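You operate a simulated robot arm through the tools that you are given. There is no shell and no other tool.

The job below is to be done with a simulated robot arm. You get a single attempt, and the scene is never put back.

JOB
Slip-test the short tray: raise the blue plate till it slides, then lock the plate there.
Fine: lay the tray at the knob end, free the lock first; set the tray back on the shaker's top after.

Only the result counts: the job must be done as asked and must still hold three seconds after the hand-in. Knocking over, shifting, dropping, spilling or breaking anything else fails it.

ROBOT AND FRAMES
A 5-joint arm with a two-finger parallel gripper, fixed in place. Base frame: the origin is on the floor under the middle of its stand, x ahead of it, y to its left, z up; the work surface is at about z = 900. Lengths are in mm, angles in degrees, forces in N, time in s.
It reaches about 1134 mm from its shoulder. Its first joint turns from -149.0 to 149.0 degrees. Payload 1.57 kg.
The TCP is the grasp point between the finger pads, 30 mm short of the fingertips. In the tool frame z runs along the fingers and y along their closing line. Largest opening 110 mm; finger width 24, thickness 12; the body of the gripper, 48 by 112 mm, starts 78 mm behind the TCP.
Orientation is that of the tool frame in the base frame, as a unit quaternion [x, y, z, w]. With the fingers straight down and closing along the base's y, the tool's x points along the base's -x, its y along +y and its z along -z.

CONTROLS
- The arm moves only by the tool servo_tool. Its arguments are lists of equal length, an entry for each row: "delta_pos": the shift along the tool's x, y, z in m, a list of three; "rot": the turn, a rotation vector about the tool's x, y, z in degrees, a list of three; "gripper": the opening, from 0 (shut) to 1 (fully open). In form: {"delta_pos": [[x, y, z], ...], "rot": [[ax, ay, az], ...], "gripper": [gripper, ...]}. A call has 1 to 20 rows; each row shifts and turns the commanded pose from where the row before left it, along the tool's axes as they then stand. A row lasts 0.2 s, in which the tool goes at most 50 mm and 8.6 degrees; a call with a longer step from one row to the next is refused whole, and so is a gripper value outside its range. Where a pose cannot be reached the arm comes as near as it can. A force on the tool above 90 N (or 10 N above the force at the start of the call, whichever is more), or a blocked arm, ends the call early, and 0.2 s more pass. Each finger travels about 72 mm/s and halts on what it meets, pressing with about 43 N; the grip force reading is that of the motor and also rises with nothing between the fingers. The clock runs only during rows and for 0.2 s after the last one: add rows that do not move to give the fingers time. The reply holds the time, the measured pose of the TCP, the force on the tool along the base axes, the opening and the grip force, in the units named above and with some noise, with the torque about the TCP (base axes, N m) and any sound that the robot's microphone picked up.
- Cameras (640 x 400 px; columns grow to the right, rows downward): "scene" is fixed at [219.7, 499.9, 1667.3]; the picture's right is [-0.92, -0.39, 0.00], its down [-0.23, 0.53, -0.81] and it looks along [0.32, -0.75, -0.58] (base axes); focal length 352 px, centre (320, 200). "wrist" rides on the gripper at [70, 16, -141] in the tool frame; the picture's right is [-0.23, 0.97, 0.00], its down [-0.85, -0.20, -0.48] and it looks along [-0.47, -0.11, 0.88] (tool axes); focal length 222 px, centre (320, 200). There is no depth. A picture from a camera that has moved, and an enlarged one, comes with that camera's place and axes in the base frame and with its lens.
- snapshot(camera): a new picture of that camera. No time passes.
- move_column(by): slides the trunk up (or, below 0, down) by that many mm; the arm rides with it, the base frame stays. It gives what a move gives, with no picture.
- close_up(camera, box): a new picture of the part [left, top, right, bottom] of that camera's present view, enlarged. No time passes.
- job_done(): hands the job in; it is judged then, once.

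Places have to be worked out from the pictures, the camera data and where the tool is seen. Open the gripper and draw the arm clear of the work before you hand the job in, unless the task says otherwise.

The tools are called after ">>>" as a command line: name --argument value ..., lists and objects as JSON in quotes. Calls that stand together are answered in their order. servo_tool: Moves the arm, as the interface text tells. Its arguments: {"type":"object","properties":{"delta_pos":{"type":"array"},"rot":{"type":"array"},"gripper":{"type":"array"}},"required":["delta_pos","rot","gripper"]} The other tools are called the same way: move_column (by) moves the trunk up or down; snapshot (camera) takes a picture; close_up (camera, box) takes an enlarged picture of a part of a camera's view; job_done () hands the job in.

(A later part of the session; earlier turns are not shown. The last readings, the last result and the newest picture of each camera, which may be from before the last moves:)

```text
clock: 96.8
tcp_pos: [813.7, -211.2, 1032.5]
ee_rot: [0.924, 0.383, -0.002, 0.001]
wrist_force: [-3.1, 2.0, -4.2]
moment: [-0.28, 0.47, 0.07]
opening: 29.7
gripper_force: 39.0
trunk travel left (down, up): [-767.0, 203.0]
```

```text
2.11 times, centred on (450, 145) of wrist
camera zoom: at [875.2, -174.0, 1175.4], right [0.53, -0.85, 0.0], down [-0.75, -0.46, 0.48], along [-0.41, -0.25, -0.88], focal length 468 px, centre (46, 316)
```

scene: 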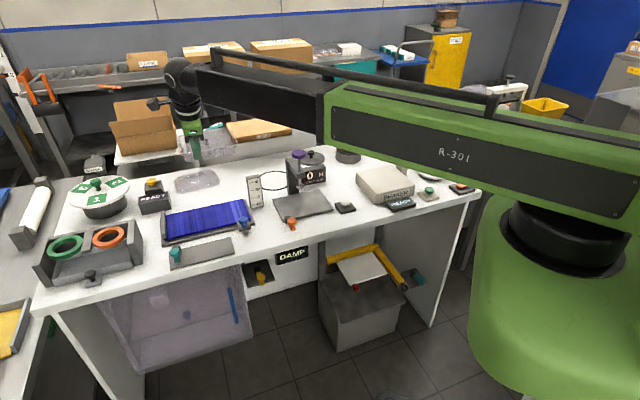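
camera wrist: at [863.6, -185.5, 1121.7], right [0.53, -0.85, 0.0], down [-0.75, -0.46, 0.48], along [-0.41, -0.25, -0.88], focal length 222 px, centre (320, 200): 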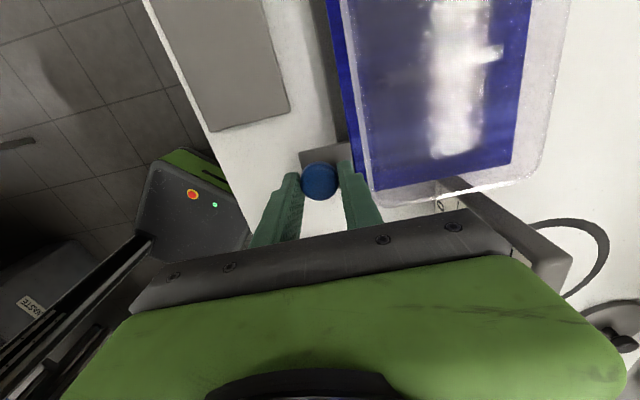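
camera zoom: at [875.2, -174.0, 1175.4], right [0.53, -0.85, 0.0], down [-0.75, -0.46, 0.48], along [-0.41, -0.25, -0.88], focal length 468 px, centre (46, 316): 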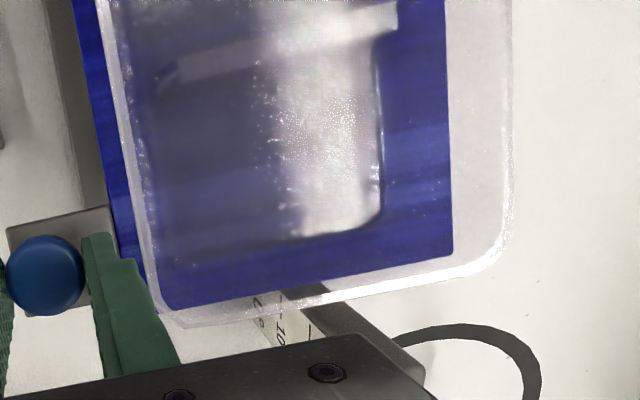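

≈ 17°, no slip. Next degree.

>>> move_column --by 4.0

>>> servo_tool --delta_pos '[[0.0016, 0, 0], [0, 0, 0]]' --rot '[[0, 0, 0], [0, 0, 0]]' --gripper '[0.22, 0.22]'

>>> close_up --camera "wrist" --box '[300, 50, 600, 240]'

```text
clock: 97.3
tcp_pos: [815.6, -211.1, 1037.2]
ee_rot: [0.924, 0.382, -0.001, -0.001]
wrist_force: [0.7, 8.0, -7.2]
moment: [-0.37, 0.55, 0.02]
opening: 29.7
gripper_force: 39.0
trunk travel left (down, up): [-771.0, 199.0]
```

```text
clock: 97.9
tcp_pos: [815.4, -210.4, 1037.6]
ee_rot: [0.924, 0.382, -0.002, 0.001]
wrist_force: [-2.3, 2.3, -4.2]
moment: [-0.46, 0.61, 0.1]
opening: 29.5
gripper_force: 39.3
trunk travel left (down, up): [-771.0, 199.0]
```

```text
2.11 times, centred on (450, 145) of wrist
camera zoom: at [876.3, -172.8, 1179.3], right [0.53, -0.85, 0.0], down [-0.75, -0.46, 0.48], along [-0.41, -0.26, -0.88], focal length 468 px, centre (46, 316)
```

zoom: 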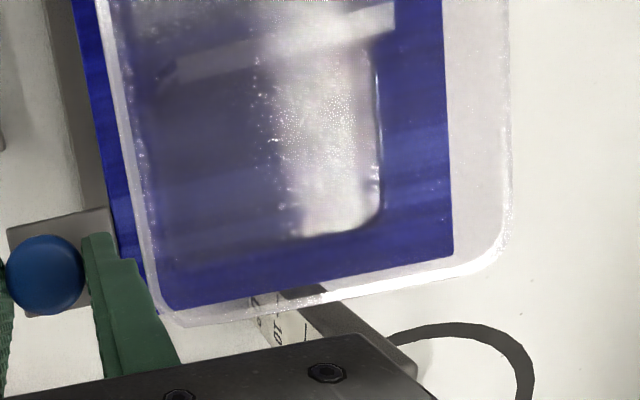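

≈ 18°, no slip. Next degree.

>>> move_column --by 4.0

>>> servo_tool --delta_pos '[[0.0018, 0, 0], [0, 0, 0]]' --rot '[[0, 0, 0], [0, 0, 0]]' --gripper '[0.22, 0.22]'

>>> close_up --camera "wrist" --box '[300, 50, 600, 240]'

>>> close_up --camera "scene" --box '[150, 160, 290, 260]'

```text
clock: 98.4
tcp_pos: [816.6, -209.2, 1040.5]
ee_rot: [0.924, 0.383, -0.001, 0.001]
wrist_force: [0.3, 5.0, -7.0]
moment: [-0.38, 0.57, -0.03]
opening: 29.6
gripper_force: 39.0
trunk travel left (down, up): [-775.0, 195.0]
```

```text
clock: 99.0
tcp_pos: [817.5, -208.7, 1041.2]
ee_rot: [0.924, 0.382, -0.002, 0.001]
wrist_force: [-5.3, -0.3, -4.9]
moment: [-0.64, 0.8, 0.14]
opening: 29.7
gripper_force: 39.2
trunk travel left (down, up): [-775.0, 195.0]
```

```text
2.11 times, centred on (450, 145) of wrist
camera zoom: at [877.6, -171.6, 1183.4], right [0.53, -0.85, 0.0], down [-0.75, -0.46, 0.48], along [-0.41, -0.26, -0.88], focal length 468 px, centre (46, 316)
```

zoom: 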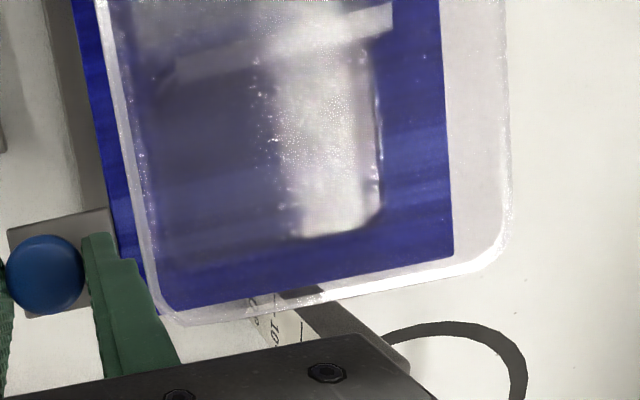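

```text
4.00 times, centred on (220, 210) of scene
camera zoom: at [219.7, 499.9, 1667.3], right [-0.92, -0.39, 0.0], down [-0.23, 0.53, -0.81], along [0.32, -0.75, -0.58], focal length 1408 px, centre (720, 160)
```

zoom: 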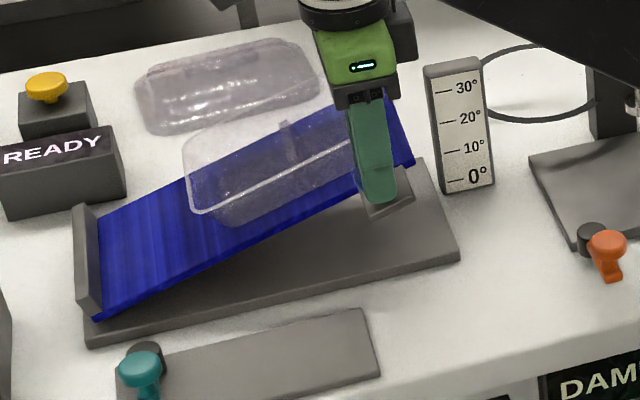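

≈ 19°, the tray still sits at the knob end. Next degree.

>>> move_column --by 4.0

>>> servo_tool --delta_pos '[[0.0017, 0, 0], [0, 0, 0]]' --rot '[[0, 0, 0], [0, 0, 0]]' --gripper '[0.22, 0.22]'

>>> close_up --camera "wrist" --box '[300, 50, 600, 240]'

```text
clock: 99.6
tcp_pos: [817.1, -207.0, 1045.4]
ee_rot: [0.924, 0.382, -0.001, 0.0]
wrist_force: [-0.7, 3.2, -6.0]
moment: [-0.43, 0.63, -0.01]
opening: 29.7
gripper_force: 39.1
trunk travel left (down, up): [-779.0, 191.0]
```

```text
clock: 100.2
tcp_pos: [816.6, -208.2, 1045.3]
ee_rot: [0.924, 0.382, -0.001, 0.002]
wrist_force: [-3.3, -3.4, -2.1]
moment: [-0.49, 0.5, 0.12]
opening: 29.9
gripper_force: 38.5
trunk travel left (down, up): [-779.0, 191.0]
```

```text
2.11 times, centred on (450, 145) of wrist
camera zoom: at [878.7, -170.4, 1187.4], right [0.53, -0.85, 0.0], down [-0.75, -0.46, 0.48], along [-0.41, -0.25, -0.88], focal length 468 px, centre (46, 316)
```

zoom: 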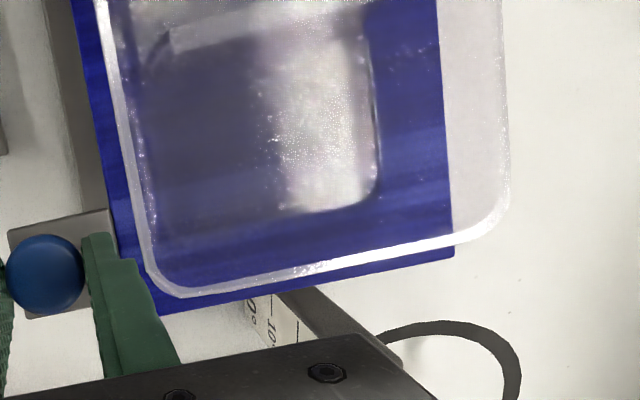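

The tray has started to slide (its end moved up the picture relative to the plate's end) at ≈ 20°. I hold the plate exactly here and watch.

>>> servo_tool --delta_pos '[[0, 0, 0], [0, 0, 0]]' --rot '[[0, 0, 0], [0, 0, 0]]' --gripper '[0.22, 0.22]'

>>> close_up --camera "wrist" --box '[300, 50, 600, 240]'

>>> close_up --camera "scene" --box '[150, 160, 290, 260]'

```text
clock: 100.8
tcp_pos: [818.4, -207.4, 1045.6]
ee_rot: [0.924, 0.382, -0.002, 0.001]
wrist_force: [-3.2, -6.0, -2.0]
moment: [-0.56, 0.42, -0.1]
opening: 29.5
gripper_force: 38.7
trunk travel left (down, up): [-779.0, 191.0]
```

```text
2.11 times, centred on (450, 145) of wrist
camera zoom: at [878.7, -170.5, 1187.4], right [0.53, -0.85, 0.0], down [-0.75, -0.46, 0.48], along [-0.41, -0.25, -0.88], focal length 468 px, centre (46, 316)
```

zoom: 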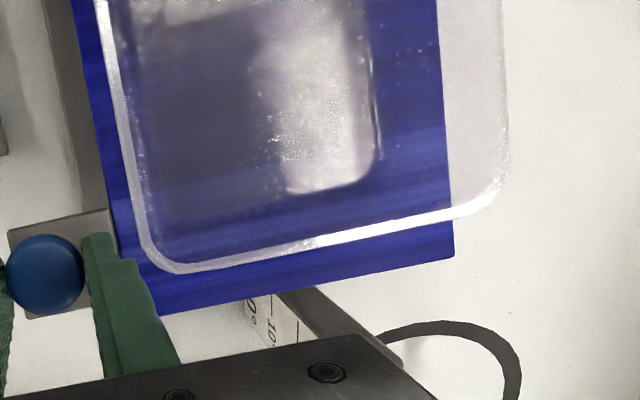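

```text
4.00 times, centred on (220, 210) of scene
camera zoom: at [219.7, 499.9, 1667.3], right [-0.92, -0.39, 0.0], down [-0.23, 0.53, -0.81], along [0.32, -0.75, -0.58], focal length 1408 px, centre (720, 160)
```

zoom: 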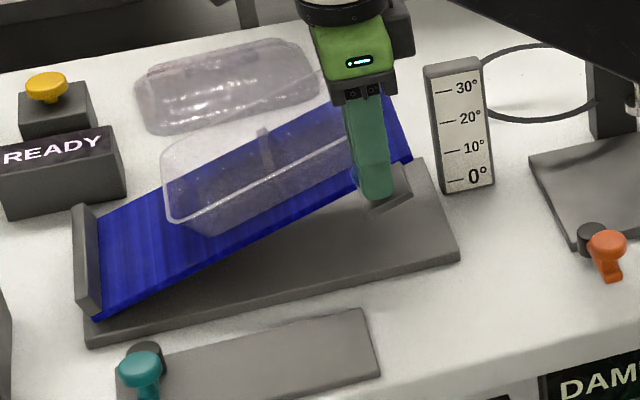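

It is sliding steadily toward the stop. I hold still and let it slide down to the stop wall.

>>> servo_tool --delta_pos '[[0, 0, 0], [0, 0, 0], [0, 0, 0], [0, 0, 0], [0, 0, 0], [0, 0, 0], [0, 0, 0], [0, 0, 0], [0, 0, 0], [0, 0, 0]]' --rot '[[0, 0, 0], [0, 0, 0], [0, 0, 0], [0, 0, 0], [0, 0, 0], [0, 0, 0], [0, 0, 0], [0, 0, 0], [0, 0, 0], [0, 0, 0]]' --gripper '[0.22, 0.22, 0.22, 0.22, 0.22, 0.22, 0.22, 0.22, 0.22, 0.22]'

>>> close_up --camera "wrist" --box '[300, 50, 600, 240]'

>>> close_up --camera "scene" --box '[150, 160, 290, 260]'

```text
clock: 103.0
tcp_pos: [818.6, -206.9, 1046.6]
ee_rot: [0.924, 0.382, -0.001, 0.0]
wrist_force: [-0.9, -7.4, -0.3]
moment: [-0.17, 0.07, -0.02]
opening: 30.1
gripper_force: 39.5
trunk travel left (down, up): [-779.0, 191.0]
```

```text
2.11 times, centred on (450, 145) of wrist
camera zoom: at [878.7, -170.5, 1187.5], right [0.53, -0.85, 0.0], down [-0.75, -0.46, 0.48], along [-0.41, -0.25, -0.88], focal length 468 px, centre (46, 316)
```

zoom: 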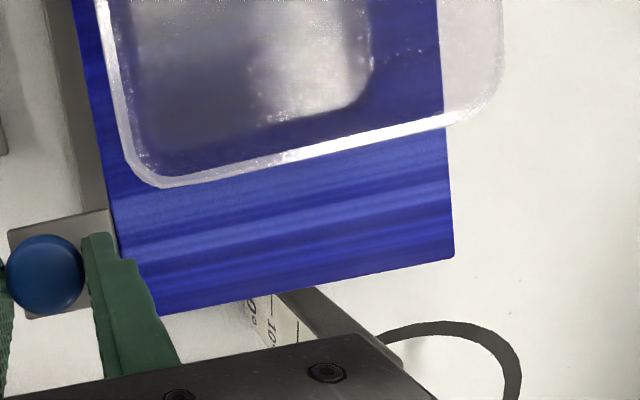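

```text
4.00 times, centred on (220, 210) of scene
camera zoom: at [219.7, 499.9, 1667.3], right [-0.92, -0.39, 0.0], down [-0.23, 0.53, -0.81], along [0.32, -0.75, -0.58], focal length 1408 px, centre (720, 160)
```

zoom: 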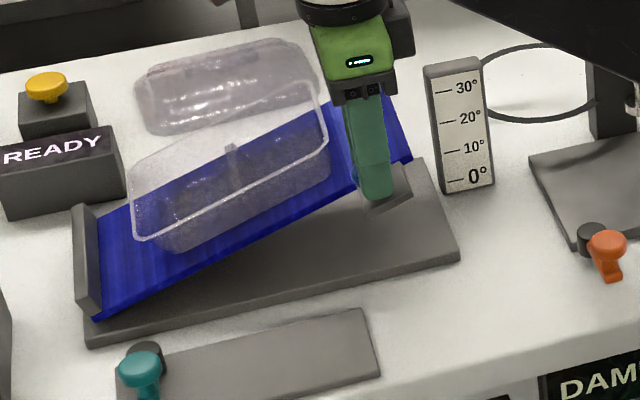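

It keeps sliding slowly (~20 mm/s). I wait until it reaches the stop.

>>> servo_tool --delta_pos '[[0, 0, 0], [0, 0, 0], [0, 0, 0], [0, 0, 0], [0, 0, 0], [0, 0, 0], [0, 0, 0], [0, 0, 0], [0, 0, 0], [0, 0, 0], [0, 0, 0], [0, 0, 0], [0, 0, 0], [0, 0, 0], [0, 0, 0]]' --rot '[[0, 0, 0], [0, 0, 0], [0, 0, 0], [0, 0, 0], [0, 0, 0], [0, 0, 0], [0, 0, 0], [0, 0, 0], [0, 0, 0], [0, 0, 0], [0, 0, 0], [0, 0, 0], [0, 0, 0], [0, 0, 0], [0, 0, 0]]' --gripper '[0.22, 0.22, 0.22, 0.22, 0.22, 0.22, 0.22, 0.22, 0.22, 0.22, 0.22, 0.22, 0.22, 0.22, 0.22]'

>>> close_up --camera "scene" --box '[150, 160, 290, 260]'

```text
clock: 106.2
tcp_pos: [818.0, -207.0, 1044.9]
ee_rot: [0.924, 0.383, -0.002, 0.001]
wrist_force: [0.1, -10.5, 1.5]
moment: [-0.1, -0.08, -0.01]
opening: 29.7
gripper_force: 38.8
trunk travel left (down, up): [-779.0, 191.0]
```

```text
4.00 times, centred on (220, 210) of scene
camera zoom: at [219.7, 499.9, 1667.3], right [-0.92, -0.39, 0.0], down [-0.23, 0.53, -0.81], along [0.32, -0.75, -0.58], focal length 1408 px, centre (720, 160)
```

zoom: 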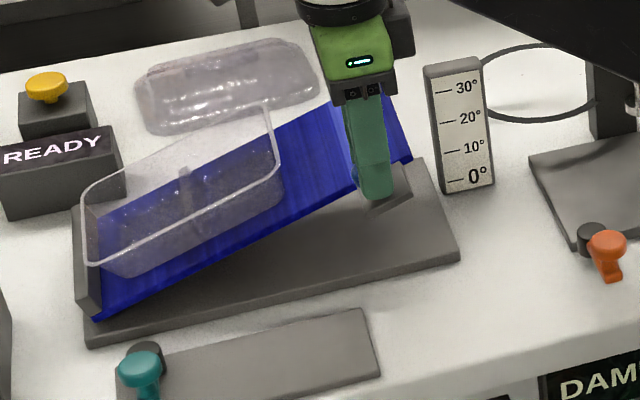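

The tray has reached the stop wall. Now I release the knob gently and check that the plate holds its angle.

>>> servo_tool --delta_pos '[[0, 0, 0], [0, 0, 0], [0, 0, 0], [0, 0, 0]]' --rot '[[0, 0, 0], [0, 0, 0], [0, 0, 0], [0, 0, 0]]' --gripper '[0.29, 0.34, 0.36, 0.36]'

>>> close_up --camera "scene" --box '[150, 160, 290, 260]'

>>> close_up --camera "wrist" --box '[240, 60, 440, 200]'

```text
clock: 107.2
tcp_pos: [818.4, -206.4, 1046.6]
ee_rot: [0.924, 0.383, -0.001, 0.0]
wrist_force: [0.0, 0.7, 0.3]
moment: [0.02, -0.01, -0.01]
opening: 39.4
gripper_force: 0.1
trunk travel left (down, up): [-779.0, 191.0]
```

```text
4.00 times, centred on (220, 210) of scene
camera zoom: at [219.7, 499.9, 1667.3], right [-0.92, -0.39, 0.0], down [-0.23, 0.53, -0.81], along [0.32, -0.75, -0.58], focal length 1408 px, centre (720, 160)
```

zoom: 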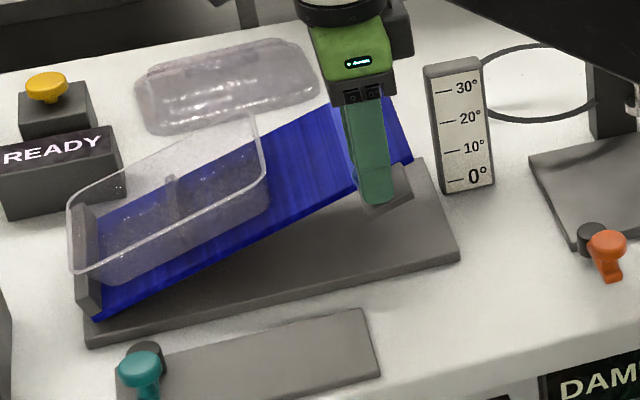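

```text
2.86 times, centred on (340, 130) of wrist
camera zoom: at [878.9, -169.4, 1187.5], right [0.53, -0.85, 0.0], down [-0.75, -0.46, 0.48], along [-0.41, -0.25, -0.88], focal length 635 px, centre (263, 400)
```

zoom: 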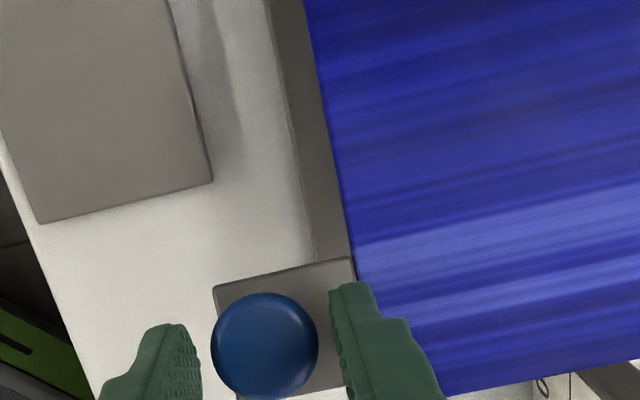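

The plate holds at the same angle after release. I raise clear and go over to the teal lock lever, keeping in front of the tray.

>>> move_column --by 45

>>> servo_tool --delta_pos '[[0, -0.036, 0], [0, -0.036, 0], [0.047, 0, 0], [0.047, 0, 0], [0.047, 0, 0], [0.047, 0, 0], [0, 0, 0]]' --rot '[[0, 0, 0], [0, 0, 0], [0, 0, 0], [0, 0, 0], [0, 0, 0], [0, 0, 0], [0, 0, 0]]' --gripper '[0.45, 0.45, 0.45, 0.45, 0.45, 0.45, 0.45]'

>>> snapshot --camera "wrist"

>>> close_up --camera "scene" --box '[130, 160, 290, 270]'

```text
clock: 108.0
tcp_pos: [818.7, -207.4, 1089.9]
ee_rot: [0.924, 0.383, -0.001, 0.0]
wrist_force: [0.8, -1.0, -0.1]
moment: [-0.03, -0.02, -0.04]
opening: 39.6
gripper_force: 0.0
trunk travel left (down, up): [-824.0, 146.0]
```

```text
clock: 109.6
tcp_pos: [900.4, -22.1, 1091.6]
ee_rot: [0.924, 0.382, -0.001, 0.0]
wrist_force: [-0.8, -0.4, 0.8]
moment: [0.01, 0.01, 0.02]
opening: 49.7
gripper_force: 0.1
trunk travel left (down, up): [-824.0, 146.0]
```

```text
taken
camera wrist: at [961.3, 14.4, 1232.7], right [0.53, -0.85, 0.0], down [-0.75, -0.46, 0.48], along [-0.41, -0.25, -0.88], focal length 222 px, centre (320, 200)
```

wrist: 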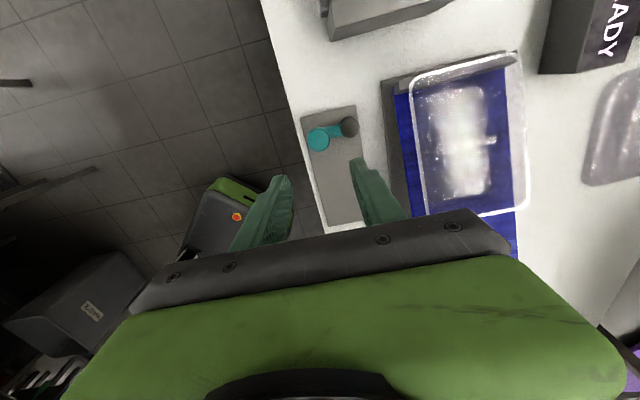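

```text
3.64 times, centred on (210, 215) of scene
camera zoom: at [219.7, 499.9, 1667.3], right [-0.92, -0.39, 0.0], down [-0.23, 0.53, -0.81], along [0.32, -0.75, -0.58], focal length 1280 px, centre (720, 146)
```

zoom: 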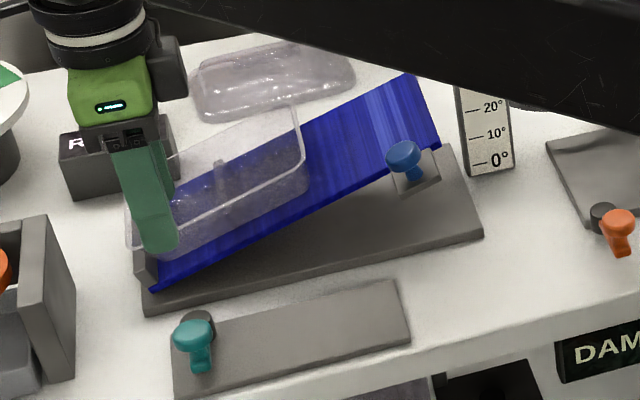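

The lever knob is at ≈ (903,-20). I centre over it and lower to just above the cap.

>>> servo_tool --delta_pos '[[0.003, 0.0005, 0]]' --rot '[[0, 0, 0]]' --gripper '[0.45]'

>>> move_column --by -95

>>> close_up --camera "wrist" --box '[220, 60, 440, 210]'

```text
clock: 110.0
tcp_pos: [903.5, -21.0, 1090.9]
ee_rot: [0.924, 0.383, -0.001, 0.001]
wrist_force: [-0.9, -0.2, -0.5]
moment: [0.02, -0.03, 0.0]
opening: 49.5
gripper_force: 0.0
trunk travel left (down, up): [-824.0, 146.0]
```

```text
clock: 111.3
tcp_pos: [902.3, -21.8, 995.7]
ee_rot: [0.924, 0.383, -0.001, 0.0]
wrist_force: [0.7, -0.1, -0.4]
moment: [-0.04, -0.03, -0.03]
opening: 49.5
gripper_force: 0.0
trunk travel left (down, up): [-729.0, 241.0]
```

```text
2.67 times, centred on (330, 135) of wrist
camera zoom: at [963.5, 15.6, 1137.6], right [0.53, -0.85, 0.0], down [-0.75, -0.46, 0.48], along [-0.41, -0.25, -0.88], focal length 592 px, centre (293, 373)
```

zoom: 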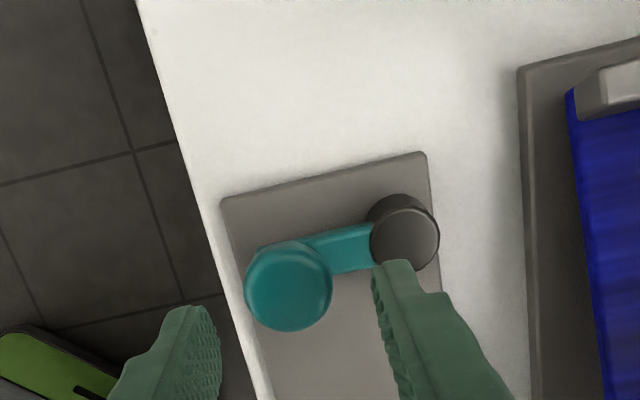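

Well centred. I lower so that the tips hold only the cap (TCP ≈ 963), and grip it.

>>> move_column --by -32

>>> servo_tool --delta_pos '[[0, 0, 0], [0, 0, 0], [0, 0, 0], [0, 0, 0], [0, 0, 0]]' --rot '[[0, 0, 0], [0, 0, 0], [0, 0, 0], [0, 0, 0], [0, 0, 0]]' --gripper '[0.36, 0.28, 0.22, 0.22, 0.22]'

>>> close_up --camera "wrist" --box '[220, 60, 440, 210]'

```text
clock: 112.1
tcp_pos: [902.3, -21.4, 963.5]
ee_rot: [0.924, 0.382, 0.0, 0.0]
wrist_force: [-0.2, -0.6, 0.3]
moment: [-0.03, -0.03, 0.0]
opening: 49.5
gripper_force: 0.0
trunk travel left (down, up): [-697.0, 273.0]
```

```text
clock: 113.3
tcp_pos: [901.9, -20.9, 963.5]
ee_rot: [0.924, 0.383, -0.002, 0.0]
wrist_force: [-10.2, 6.5, -5.9]
moment: [0.2, 0.14, 0.01]
opening: 29.5
gripper_force: 38.7
trunk travel left (down, up): [-697.0, 273.0]
```

```text
2.67 times, centred on (330, 135) of wrist
camera zoom: at [962.9, 16.7, 1105.7], right [0.53, -0.85, 0.0], down [-0.74, -0.46, 0.48], along [-0.41, -0.25, -0.88], focal length 592 px, centre (293, 373)
```

zoom: 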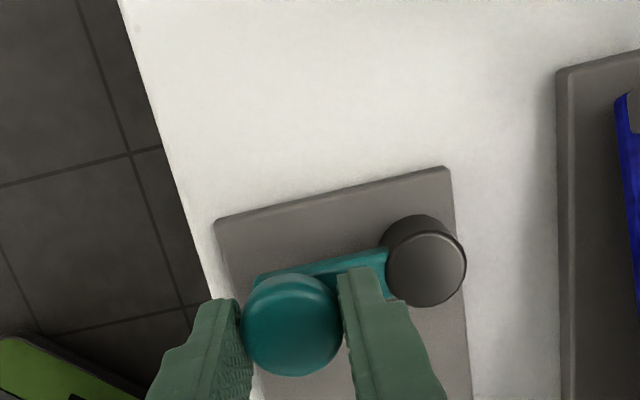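

Gripped; a ~12 N pull toward the front shows I'm ~2 mm off radially, so I correct for it and start the arc back (counter-clockwise) two steps.

>>> servo_tool --delta_pos '[[-0.00607, -0.00107, 0], [-0.00588, 0.00176, 0], [0, 0, 0]]' --rot '[[0, 0, 0], [0, 0, 0], [0, 0, 0]]' --gripper '[0.22, 0.22, 0.22]'

>>> close_up --camera "wrist" --box '[220, 60, 440, 210]'

```text
clock: 114.1
tcp_pos: [893.4, -29.5, 963.8]
ee_rot: [0.924, 0.382, -0.001, 0.0]
wrist_force: [-14.9, 9.0, -9.0]
moment: [0.27, 0.11, 0.05]
opening: 28.4
gripper_force: 38.6
trunk travel left (down, up): [-697.0, 273.0]
```

```text
2.67 times, centred on (330, 135) of wrist
camera zoom: at [954.9, 7.2, 1105.7], right [0.53, -0.85, 0.0], down [-0.74, -0.46, 0.48], along [-0.41, -0.25, -0.88], focal length 592 px, centre (293, 373)
```

zoom: 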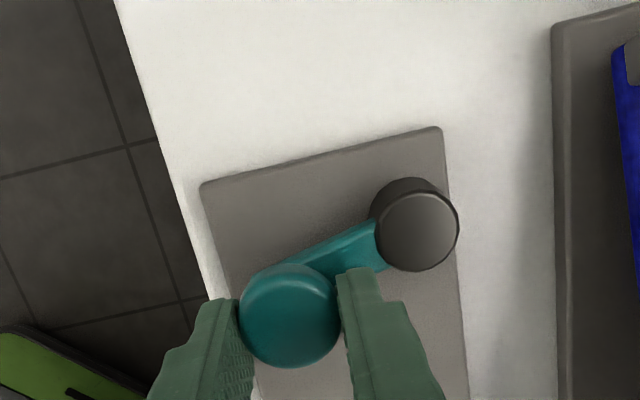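

The lever follows; still a radial pull of ~15 N toward the front, so I add another 2.5 mm outward correction and continue two steps.

>>> servo_tool --delta_pos '[[-0.00558, 0.0002, 0], [-0.00517, 0.0024, 0], [0, 0, 0]]' --rot '[[0, 0, 0], [0, 0, 0], [0, 0, 0]]' --gripper '[0.22, 0.22, 0.22]'

>>> close_up --camera "wrist" --box '[220, 60, 440, 210]'

```text
clock: 114.9
tcp_pos: [889.6, -38.6, 963.2]
ee_rot: [0.924, 0.383, -0.002, 0.002]
wrist_force: [-8.4, 13.6, -3.6]
moment: [0.64, -0.4, 0.48]
opening: 28.9
gripper_force: 39.2
trunk travel left (down, up): [-697.0, 273.0]
```

```text
2.67 times, centred on (330, 135) of wrist
camera zoom: at [949.4, -1.4, 1105.8], right [0.53, -0.85, 0.0], down [-0.75, -0.46, 0.48], along [-0.41, -0.26, -0.88], focal length 592 px, centre (293, 373)
```

zoom: 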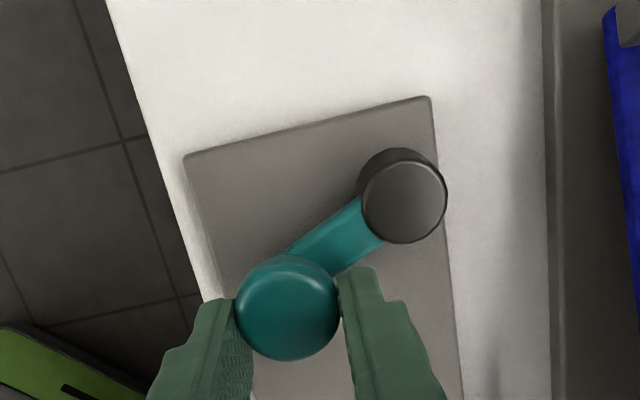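

Lever at ≈ 163°. Two more steps with a small outward correction.

>>> servo_tool --delta_pos '[[-0.0053, 0.0028, 0], [-0.00405, 0.00462, 0], [0, 0, 0]]' --rot '[[0, 0, 0], [0, 0, 0], [0, 0, 0]]' --gripper '[0.22, 0.22, 0.22]'

>>> close_up --camera "wrist" --box '[220, 60, 440, 210]'

```text
clock: 115.7
tcp_pos: [885.0, -53.1, 964.5]
ee_rot: [0.924, 0.382, -0.002, 0.002]
wrist_force: [-23.5, -2.8, -9.8]
moment: [-0.25, 0.37, -0.01]
opening: 28.6
gripper_force: 38.6
trunk travel left (down, up): [-697.0, 273.0]
```

```text
2.67 times, centred on (330, 135) of wrist
camera zoom: at [946.5, -16.3, 1106.3], right [0.53, -0.85, 0.0], down [-0.75, -0.46, 0.48], along [-0.41, -0.26, -0.88], focal length 592 px, centre (293, 373)
```

zoom: 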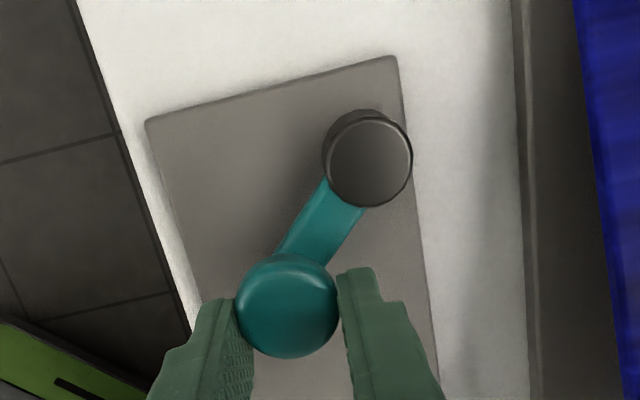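

The lever is at ≈ 181°, but the cap has slid ~5.5 mm along the pads. I open, re-centre on the knob and check.

>>> servo_tool --delta_pos '[[0, 0, 0], [0, 0, 0], [0, 0, 0]]' --rot '[[0, 0, 0], [0, 0, 0], [0, 0, 0]]' --gripper '[0.32, 0.36, 0.36]'

>>> close_up --camera "wrist" --box '[220, 60, 440, 210]'

```text
clock: 116.5
tcp_pos: [887.2, -51.9, 962.3]
ee_rot: [0.924, 0.382, 0.0, 0.001]
wrist_force: [-0.3, 0.6, 0.2]
moment: [0.01, 0.0, 0.0]
opening: 39.8
gripper_force: 0.0
trunk travel left (down, up): [-697.0, 273.0]
```

```text
2.67 times, centred on (330, 135) of wrist
camera zoom: at [948.3, -14.6, 1105.6], right [0.53, -0.85, 0.0], down [-0.75, -0.46, 0.48], along [-0.41, -0.25, -0.88], focal length 592 px, centre (293, 373)
```

zoom: 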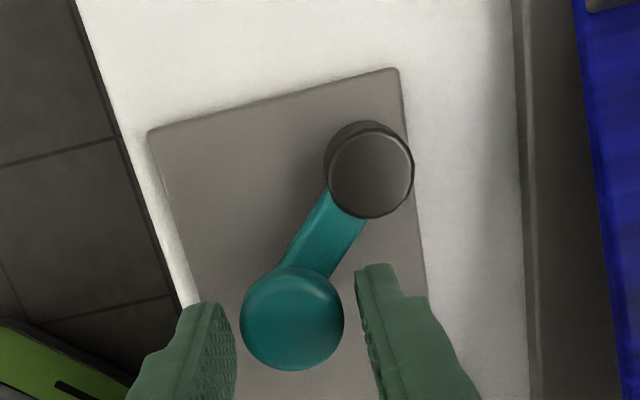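

Knob at ≈ (888.8,-51), lever az ≈ 182°. I re-centre by 1.8 mm, grip again and continue two steps with an updated arc.

>>> servo_tool --delta_pos '[[0.0018, 0, 0], [0, 0, 0], [0, 0, 0], [0, 0, 0], [-0.00392, 0.00481, 0], [-0.00322, 0.00531, 0], [0, 0, 0]]' --rot '[[0, 0, 0], [0, 0, 0], [0, 0, 0], [0, 0, 0], [0, 0, 0], [0, 0, 0], [0, 0, 0]]' --gripper '[0.34, 0.27, 0.22, 0.22, 0.22, 0.22, 0.22]'

>>> close_up --camera "wrist" --box '[220, 60, 440, 210]'

```text
clock: 118.1
tcp_pos: [891.1, -63.0, 963.0]
ee_rot: [0.924, 0.382, -0.002, 0.0]
wrist_force: [-18.4, 4.0, -8.8]
moment: [-0.09, 0.56, 0.31]
opening: 29.1
gripper_force: 39.2
trunk travel left (down, up): [-697.0, 273.0]
```

```text
2.67 times, centred on (330, 135) of wrist
camera zoom: at [950.5, -26.0, 1105.9], right [0.53, -0.85, 0.0], down [-0.74, -0.46, 0.48], along [-0.41, -0.26, -0.88], focal length 592 px, centre (293, 373)
```

zoom: 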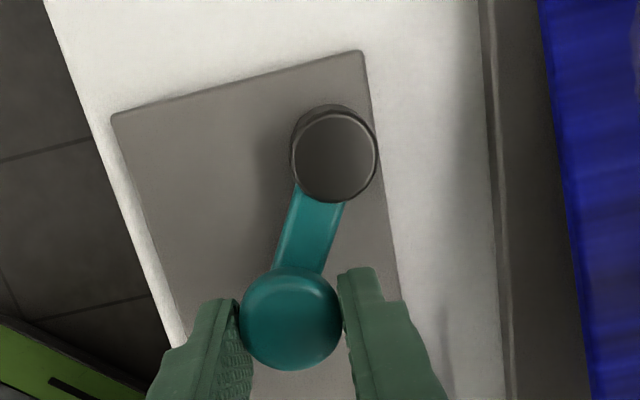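

Lever ≈ 197°. I add ~2 mm outward correction and take the next two steps towards the original position (≈ 214°).

>>> servo_tool --delta_pos '[[-0.00422, 0.00479, 0], [0, 0, 0]]' --rot '[[0, 0, 0], [0, 0, 0]]' --gripper '[0.22, 0.22]'

>>> servo_tool --delta_pos '[[-0.0018, 0.0045, 0], [0, 0, 0]]' --rot '[[0, 0, 0], [0, 0, 0]]' --gripper '[0.22, 0.22]'

>>> close_up --camera "wrist" --box '[220, 60, 440, 210]'

```text
clock: 118.7
tcp_pos: [892.0, -68.8, 965.0]
ee_rot: [0.924, 0.382, 0.0, 0.003]
wrist_force: [-0.9, 3.9, 6.0]
moment: [0.01, 0.06, 0.12]
opening: 28.9
gripper_force: 38.6
trunk travel left (down, up): [-697.0, 273.0]
```

```text
clock: 119.3
tcp_pos: [893.5, -73.2, 963.3]
ee_rot: [0.924, 0.383, -0.001, 0.0]
wrist_force: [-4.0, 2.3, 2.9]
moment: [0.13, 0.02, 0.16]
opening: 28.5
gripper_force: 39.0
trunk travel left (down, up): [-697.0, 273.0]
```

```text
2.67 times, centred on (330, 135) of wrist
camera zoom: at [953.5, -36.1, 1106.1], right [0.53, -0.85, 0.0], down [-0.75, -0.46, 0.48], along [-0.41, -0.25, -0.88], focal length 592 px, centre (293, 373)
```

zoom: 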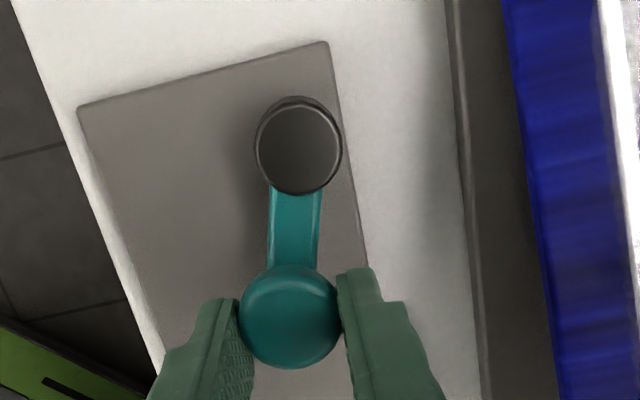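

Lever ≈ 211°, almost at its original place (knob originally ≈ (895.5,-77)). I continue in small steps until the end stop is felt.

>>> servo_tool --delta_pos '[[-0.001, 0.0044, 0], [0, 0, 0]]' --rot '[[0, 0, 0], [0, 0, 0]]' --gripper '[0.22, 0.22]'

>>> servo_tool --delta_pos '[[-0.0005, 0.003, 0], [0, 0, 0]]' --rot '[[0, 0, 0], [0, 0, 0]]' --gripper '[0.22, 0.22]'

>>> close_up --camera "wrist" --box '[220, 60, 440, 210]'

```text
clock: 119.9
tcp_pos: [895.3, -76.8, 965.3]
ee_rot: [0.924, 0.383, -0.002, 0.001]
wrist_force: [-17.7, 7.5, -6.7]
moment: [0.1, 0.34, 0.73]
opening: 28.5
gripper_force: 39.0
trunk travel left (down, up): [-697.0, 273.0]
```

```text
clock: 120.5
tcp_pos: [894.9, -78.2, 965.6]
ee_rot: [0.923, 0.384, -0.003, 0.0]
wrist_force: [-28.1, 15.1, -15.1]
moment: [0.63, -0.06, 0.5]
opening: 29.0
gripper_force: 38.8
trunk travel left (down, up): [-697.0, 273.0]
```

```text
2.67 times, centred on (330, 135) of wrist
camera zoom: at [956.5, -41.0, 1106.2], right [0.53, -0.85, 0.0], down [-0.74, -0.46, 0.48], along [-0.41, -0.25, -0.88], focal length 592 px, centre (293, 373)
```

zoom: 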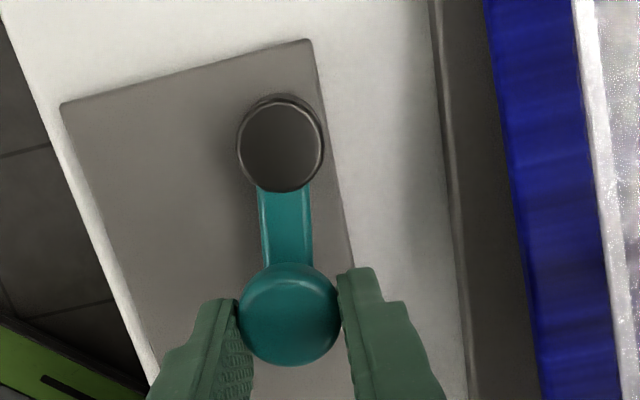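

The resistance jumped to ~30 N with the lever back at its original angle (≈ 215°): that's the end stop. I open the fingers, and check where the lever rests.

>>> servo_tool --delta_pos '[[0, 0, 0], [0, 0, 0], [0, 0, 0], [0, 0, 0]]' --rot '[[0, 0, 0], [0, 0, 0], [0, 0, 0], [0, 0, 0]]' --gripper '[0.32, 0.4, 0.45, 0.45]'

>>> close_up --camera "wrist" --box '[220, 60, 440, 210]'

>>> close_up --camera "scene" --box '[130, 160, 290, 270]'

```text
clock: 121.5
tcp_pos: [897.7, -79.5, 963.1]
ee_rot: [0.924, 0.382, -0.002, 0.002]
wrist_force: [0.8, 0.7, -0.8]
moment: [0.01, 0.01, -0.01]
opening: 49.4
gripper_force: 0.0
trunk travel left (down, up): [-697.0, 273.0]
```

```text
2.67 times, centred on (330, 135) of wrist
camera zoom: at [958.3, -42.9, 1105.5], right [0.53, -0.85, 0.0], down [-0.75, -0.46, 0.48], along [-0.41, -0.25, -0.88], focal length 592 px, centre (293, 373)
```

zoom: 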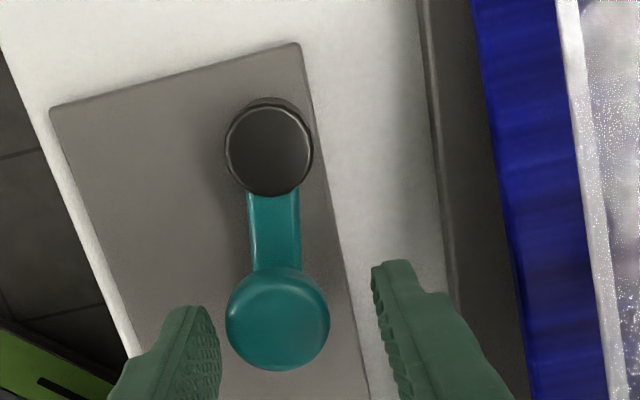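

```text
3.64 times, centred on (210, 215) of scene
camera zoom: at [219.7, 499.9, 1667.3], right [-0.92, -0.39, 0.0], down [-0.23, 0.53, -0.81], along [0.32, -0.75, -0.58], focal length 1280 px, centre (720, 146)
```

zoom: 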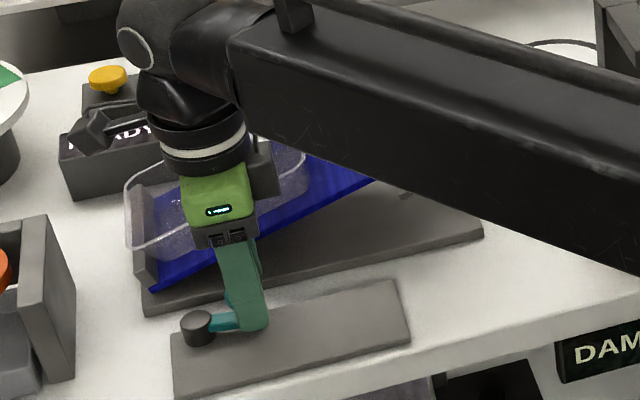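

The lever rests at ≈ 214.5°, as at the start. To be sure this is the locked end, I go back to the blue knob and test the plate very gently.

>>> move_column --by 137

>>> servo_tool --delta_pos '[[-0.0366, 0.0, 0], [-0.0366, 0.0, 0], [-0.0366, 0.0, 0], [-0.0366, 0.0, 0], [0, 0.034, 0], [0, 0, 0]]' --rot '[[0, 0, 0], [0, 0, 0], [0, 0, 0], [0, 0, 0], [0, 0, 0], [0, 0, 0]]' --gripper '[0.4, 0.36, 0.36, 0.36, 0.36, 0.36]'

>>> snapshot --camera "wrist"

>>> close_up --camera "scene" --box '[130, 160, 290, 270]'

```text
clock: 123.1
tcp_pos: [897.4, -80.4, 1101.4]
ee_rot: [0.924, 0.382, -0.002, 0.0]
wrist_force: [0.7, -0.9, -0.6]
moment: [0.0, -0.02, 0.0]
opening: 49.5
gripper_force: 0.0
trunk travel left (down, up): [-834.0, 136.0]
```

```text
clock: 124.5
tcp_pos: [817.4, -208.4, 1102.2]
ee_rot: [0.924, 0.383, -0.001, 0.001]
wrist_force: [-0.3, 0.5, -0.3]
moment: [-0.02, 0.01, -0.01]
opening: 39.6
gripper_force: 0.1
trunk travel left (down, up): [-834.0, 136.0]
```

```text
taken
camera wrist: at [877.8, -170.8, 1242.9], right [0.53, -0.85, 0.0], down [-0.75, -0.46, 0.48], along [-0.41, -0.25, -0.88], focal length 222 px, centre (320, 200)
```

wrist: 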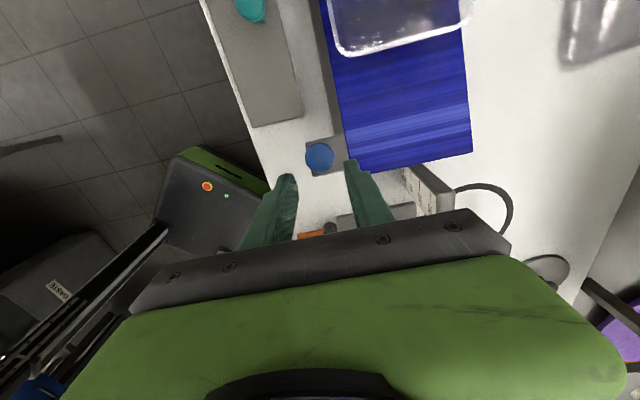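

```text
3.64 times, centred on (210, 215) of scene
camera zoom: at [219.7, 499.9, 1667.3], right [-0.92, -0.39, 0.0], down [-0.23, 0.53, -0.81], along [0.32, -0.75, -0.58], focal length 1280 px, centre (720, 146)
```

zoom: 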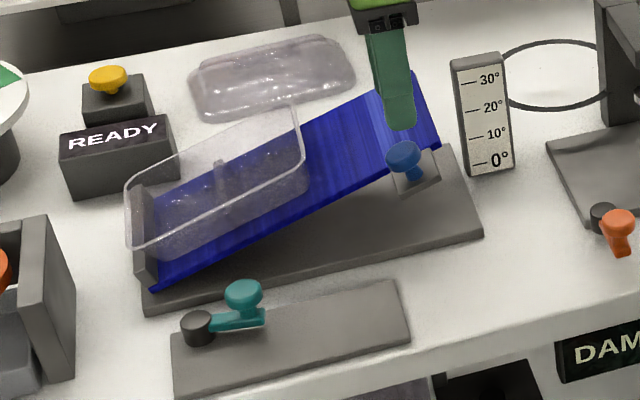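

The plate angle is unchanged. I lower onto the knob again and grip it for the gentle test.

>>> servo_tool --delta_pos '[[0.002, 0.0005, 0]]' --rot '[[0, 0, 0]]' --gripper '[0.36]'

>>> move_column --by -56

>>> servo_tool --delta_pos '[[0, 0, 0], [0, 0, 0], [0, 0, 0], [0, 0, 0]]' --rot '[[0, 0, 0], [0, 0, 0], [0, 0, 0], [0, 0, 0]]' --gripper '[0.28, 0.22, 0.22, 0.22]'

>>> move_column --by 2

>>> close_up --camera "scene" --box '[150, 160, 290, 260]'

```text
clock: 124.9
tcp_pos: [820.3, -206.4, 1101.6]
ee_rot: [0.924, 0.383, 0.0, 0.001]
wrist_force: [0.4, -0.7, 0.0]
moment: [0.03, 0.0, 0.02]
opening: 39.8
gripper_force: 0.0
trunk travel left (down, up): [-834.0, 136.0]
```

```text
clock: 125.9
tcp_pos: [819.0, -207.7, 1044.3]
ee_rot: [0.924, 0.382, -0.001, -0.001]
wrist_force: [0.3, 0.0, -0.5]
moment: [0.03, 0.0, 0.0]
opening: 39.7
gripper_force: 0.1
trunk travel left (down, up): [-778.0, 192.0]
```

```text
clock: 126.9
tcp_pos: [819.6, -206.7, 1045.0]
ee_rot: [0.924, 0.383, -0.001, 0.001]
wrist_force: [-2.4, 0.3, -1.8]
moment: [0.05, 0.08, -0.03]
opening: 29.7
gripper_force: 39.3
trunk travel left (down, up): [-778.0, 192.0]
```

```text
clock: 127.4
tcp_pos: [819.9, -205.6, 1045.9]
ee_rot: [0.924, 0.383, -0.002, 0.002]
wrist_force: [-1.7, 4.3, -8.9]
moment: [-0.65, 0.85, 0.02]
opening: 29.6
gripper_force: 39.1
trunk travel left (down, up): [-780.0, 190.0]
```

```text
4.00 times, centred on (220, 210) of scene
camera zoom: at [219.7, 499.9, 1667.3], right [-0.92, -0.39, 0.0], down [-0.23, 0.53, -0.81], along [0.32, -0.75, -0.58], focal length 1408 px, centre (720, 160)
```

zoom: 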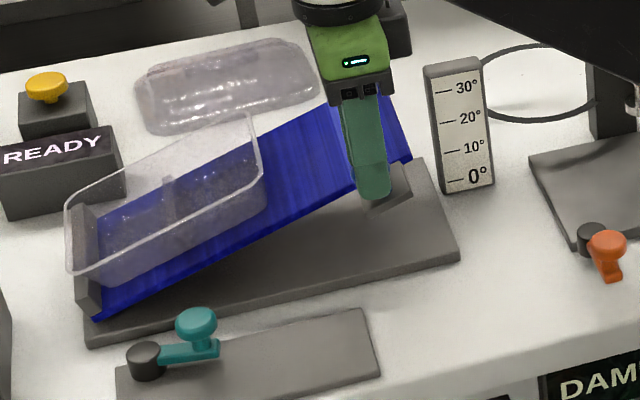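

Force rose to ~9 N with hardly any motion – suggestive. One more 2 mm to be sure (a free plate needed only ~5 N).

>>> move_column --by 2

>>> close_up --camera "scene" --box '[150, 160, 290, 260]'

```text
clock: 128.0
tcp_pos: [820.9, -205.8, 1047.2]
ee_rot: [0.924, 0.382, -0.002, -0.001]
wrist_force: [-8.9, 8.3, -24.9]
moment: [0.1, 0.15, 0.01]
opening: 29.6
gripper_force: 38.8
trunk travel left (down, up): [-782.0, 188.0]
```

```text
4.00 times, centred on (220, 210) of scene
camera zoom: at [219.7, 499.9, 1667.3], right [-0.92, -0.39, 0.0], down [-0.23, 0.53, -0.81], along [0.32, -0.75, -0.58], focal length 1408 px, centre (720, 160)
```

zoom: 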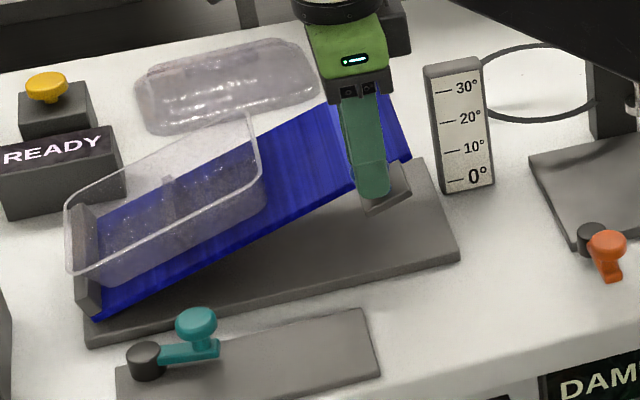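

25 N with no plate motion: the plate is locked. I relieve the load (−4 mm), release and withdraw upward.

>>> move_column --by -4

>>> servo_tool --delta_pos '[[0, 0, 0], [0, 0, 0], [0, 0, 0]]' --rot '[[0, 0, 0], [0, 0, 0], [0, 0, 0]]' --gripper '[0.3, 0.36, 0.36]'

>>> move_column --by 80

>>> close_up --camera "scene" --box '[130, 160, 290, 270]'

>>> snapshot --camera "wrist"

```text
clock: 128.5
tcp_pos: [819.3, -206.5, 1046.2]
ee_rot: [0.924, 0.383, -0.001, 0.001]
wrist_force: [0.0, 3.4, 4.6]
moment: [0.91, -0.81, -0.02]
opening: 29.8
gripper_force: 38.5
trunk travel left (down, up): [-778.0, 192.0]
```

```text
clock: 129.3
tcp_pos: [818.8, -206.1, 1043.7]
ee_rot: [0.924, 0.383, -0.001, 0.002]
wrist_force: [0.7, -0.3, 0.4]
moment: [-0.02, -0.03, 0.02]
opening: 39.6
gripper_force: 0.1
trunk travel left (down, up): [-778.0, 192.0]
```

```text
clock: 130.4
tcp_pos: [819.4, -205.6, 1123.6]
ee_rot: [0.924, 0.382, -0.001, 0.0]
wrist_force: [-0.4, 0.2, 0.3]
moment: [-0.02, 0.01, 0.02]
opening: 39.7
gripper_force: 0.0
trunk travel left (down, up): [-858.0, 112.0]
```

```text
3.64 times, centred on (210, 215) of scene
camera zoom: at [219.7, 499.9, 1667.3], right [-0.92, -0.39, 0.0], down [-0.23, 0.53, -0.81], along [0.32, -0.75, -0.58], focal length 1280 px, centre (720, 146)
```

zoom: 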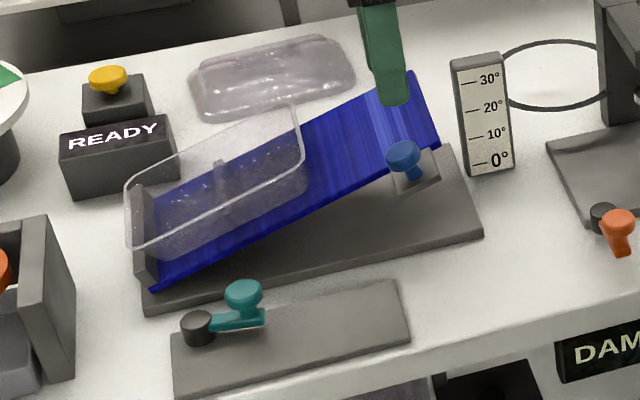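

```text
taken
camera wrist: at [880.0, -169.4, 1266.4], right [0.53, -0.85, 0.0], down [-0.75, -0.46, 0.48], along [-0.41, -0.25, -0.88], focal length 222 px, centre (320, 200)
```

wrist: 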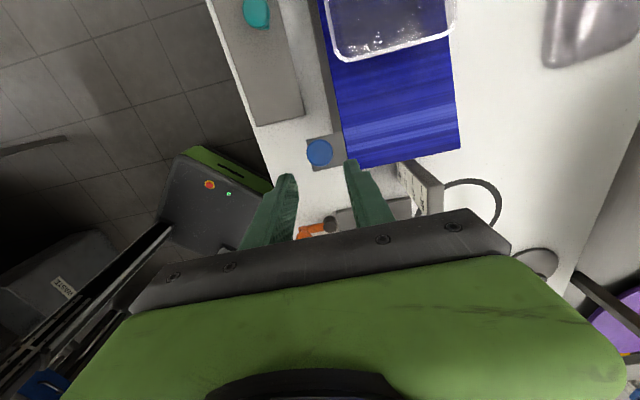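

Plate locked at ≈ 20°. Now the tray must go back: I move over it (at safe height) to measure its pose against the stop.

>>> servo_tool --delta_pos '[[0.045, 0, 0], [0.045, 0, 0], [0.046, -0.005, 0], [0, 0, 0]]' --rot '[[0, 0, 0], [0, 0, 0], [0, 0, 0], [0, 0, 0]]' --gripper '[0.4, 0.4, 0.4, 0.4]'

>>> snapshot --camera "wrist"

>>> close_up --camera "wrist" --box '[300, 20, 540, 180]'

>>> close_up --camera "scene" --box '[140, 170, 240, 250]'

```text
clock: 131.4
tcp_pos: [911.2, -106.8, 1125.0]
ee_rot: [0.924, 0.382, 0.0, 0.001]
wrist_force: [0.3, 0.5, -0.3]
moment: [0.0, 0.0, -0.02]
opening: 43.9
gripper_force: 0.0
trunk travel left (down, up): [-858.0, 112.0]
```

```text
taken
camera wrist: at [972.8, -70.1, 1266.8], right [0.53, -0.85, 0.0], down [-0.75, -0.46, 0.48], along [-0.41, -0.25, -0.88], focal length 222 px, centre (320, 200)
```

wrist: 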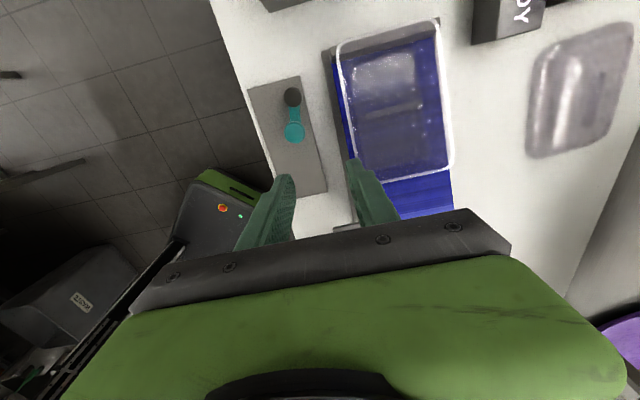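

```text
2.50 times, centred on (420, 100) of wrist
camera zoom: at [972.8, -70.1, 1266.8], right [0.53, -0.85, 0.0], down [-0.75, -0.46, 0.48], along [-0.41, -0.25, -0.88], focal length 555 px, centre (70, 450)
```

zoom: 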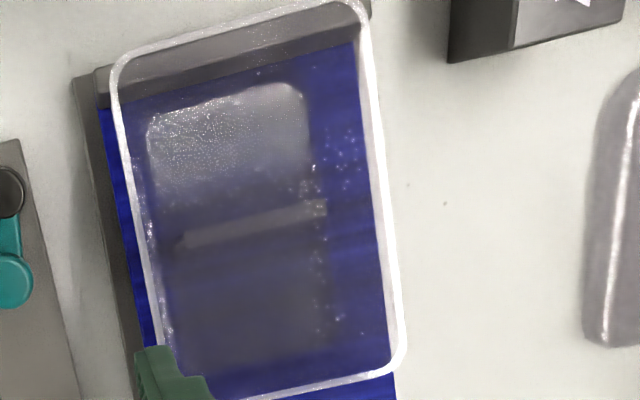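

```text
5.00 times, centred on (190, 210) of scene
camera zoom: at [219.7, 499.9, 1667.3], right [-0.92, -0.39, 0.0], down [-0.23, 0.53, -0.81], along [0.32, -0.75, -0.58], focal length 1760 px, centre (970, 150)
```

zoom: 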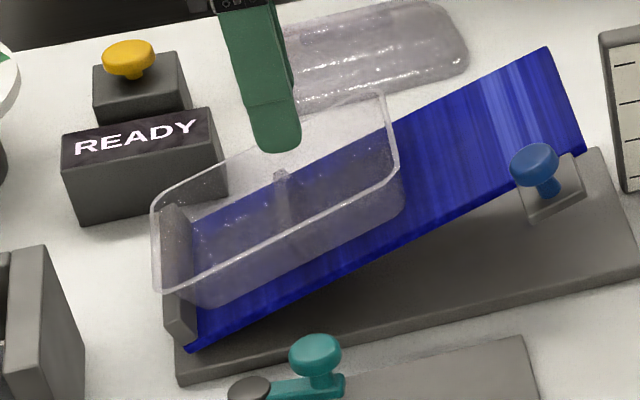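

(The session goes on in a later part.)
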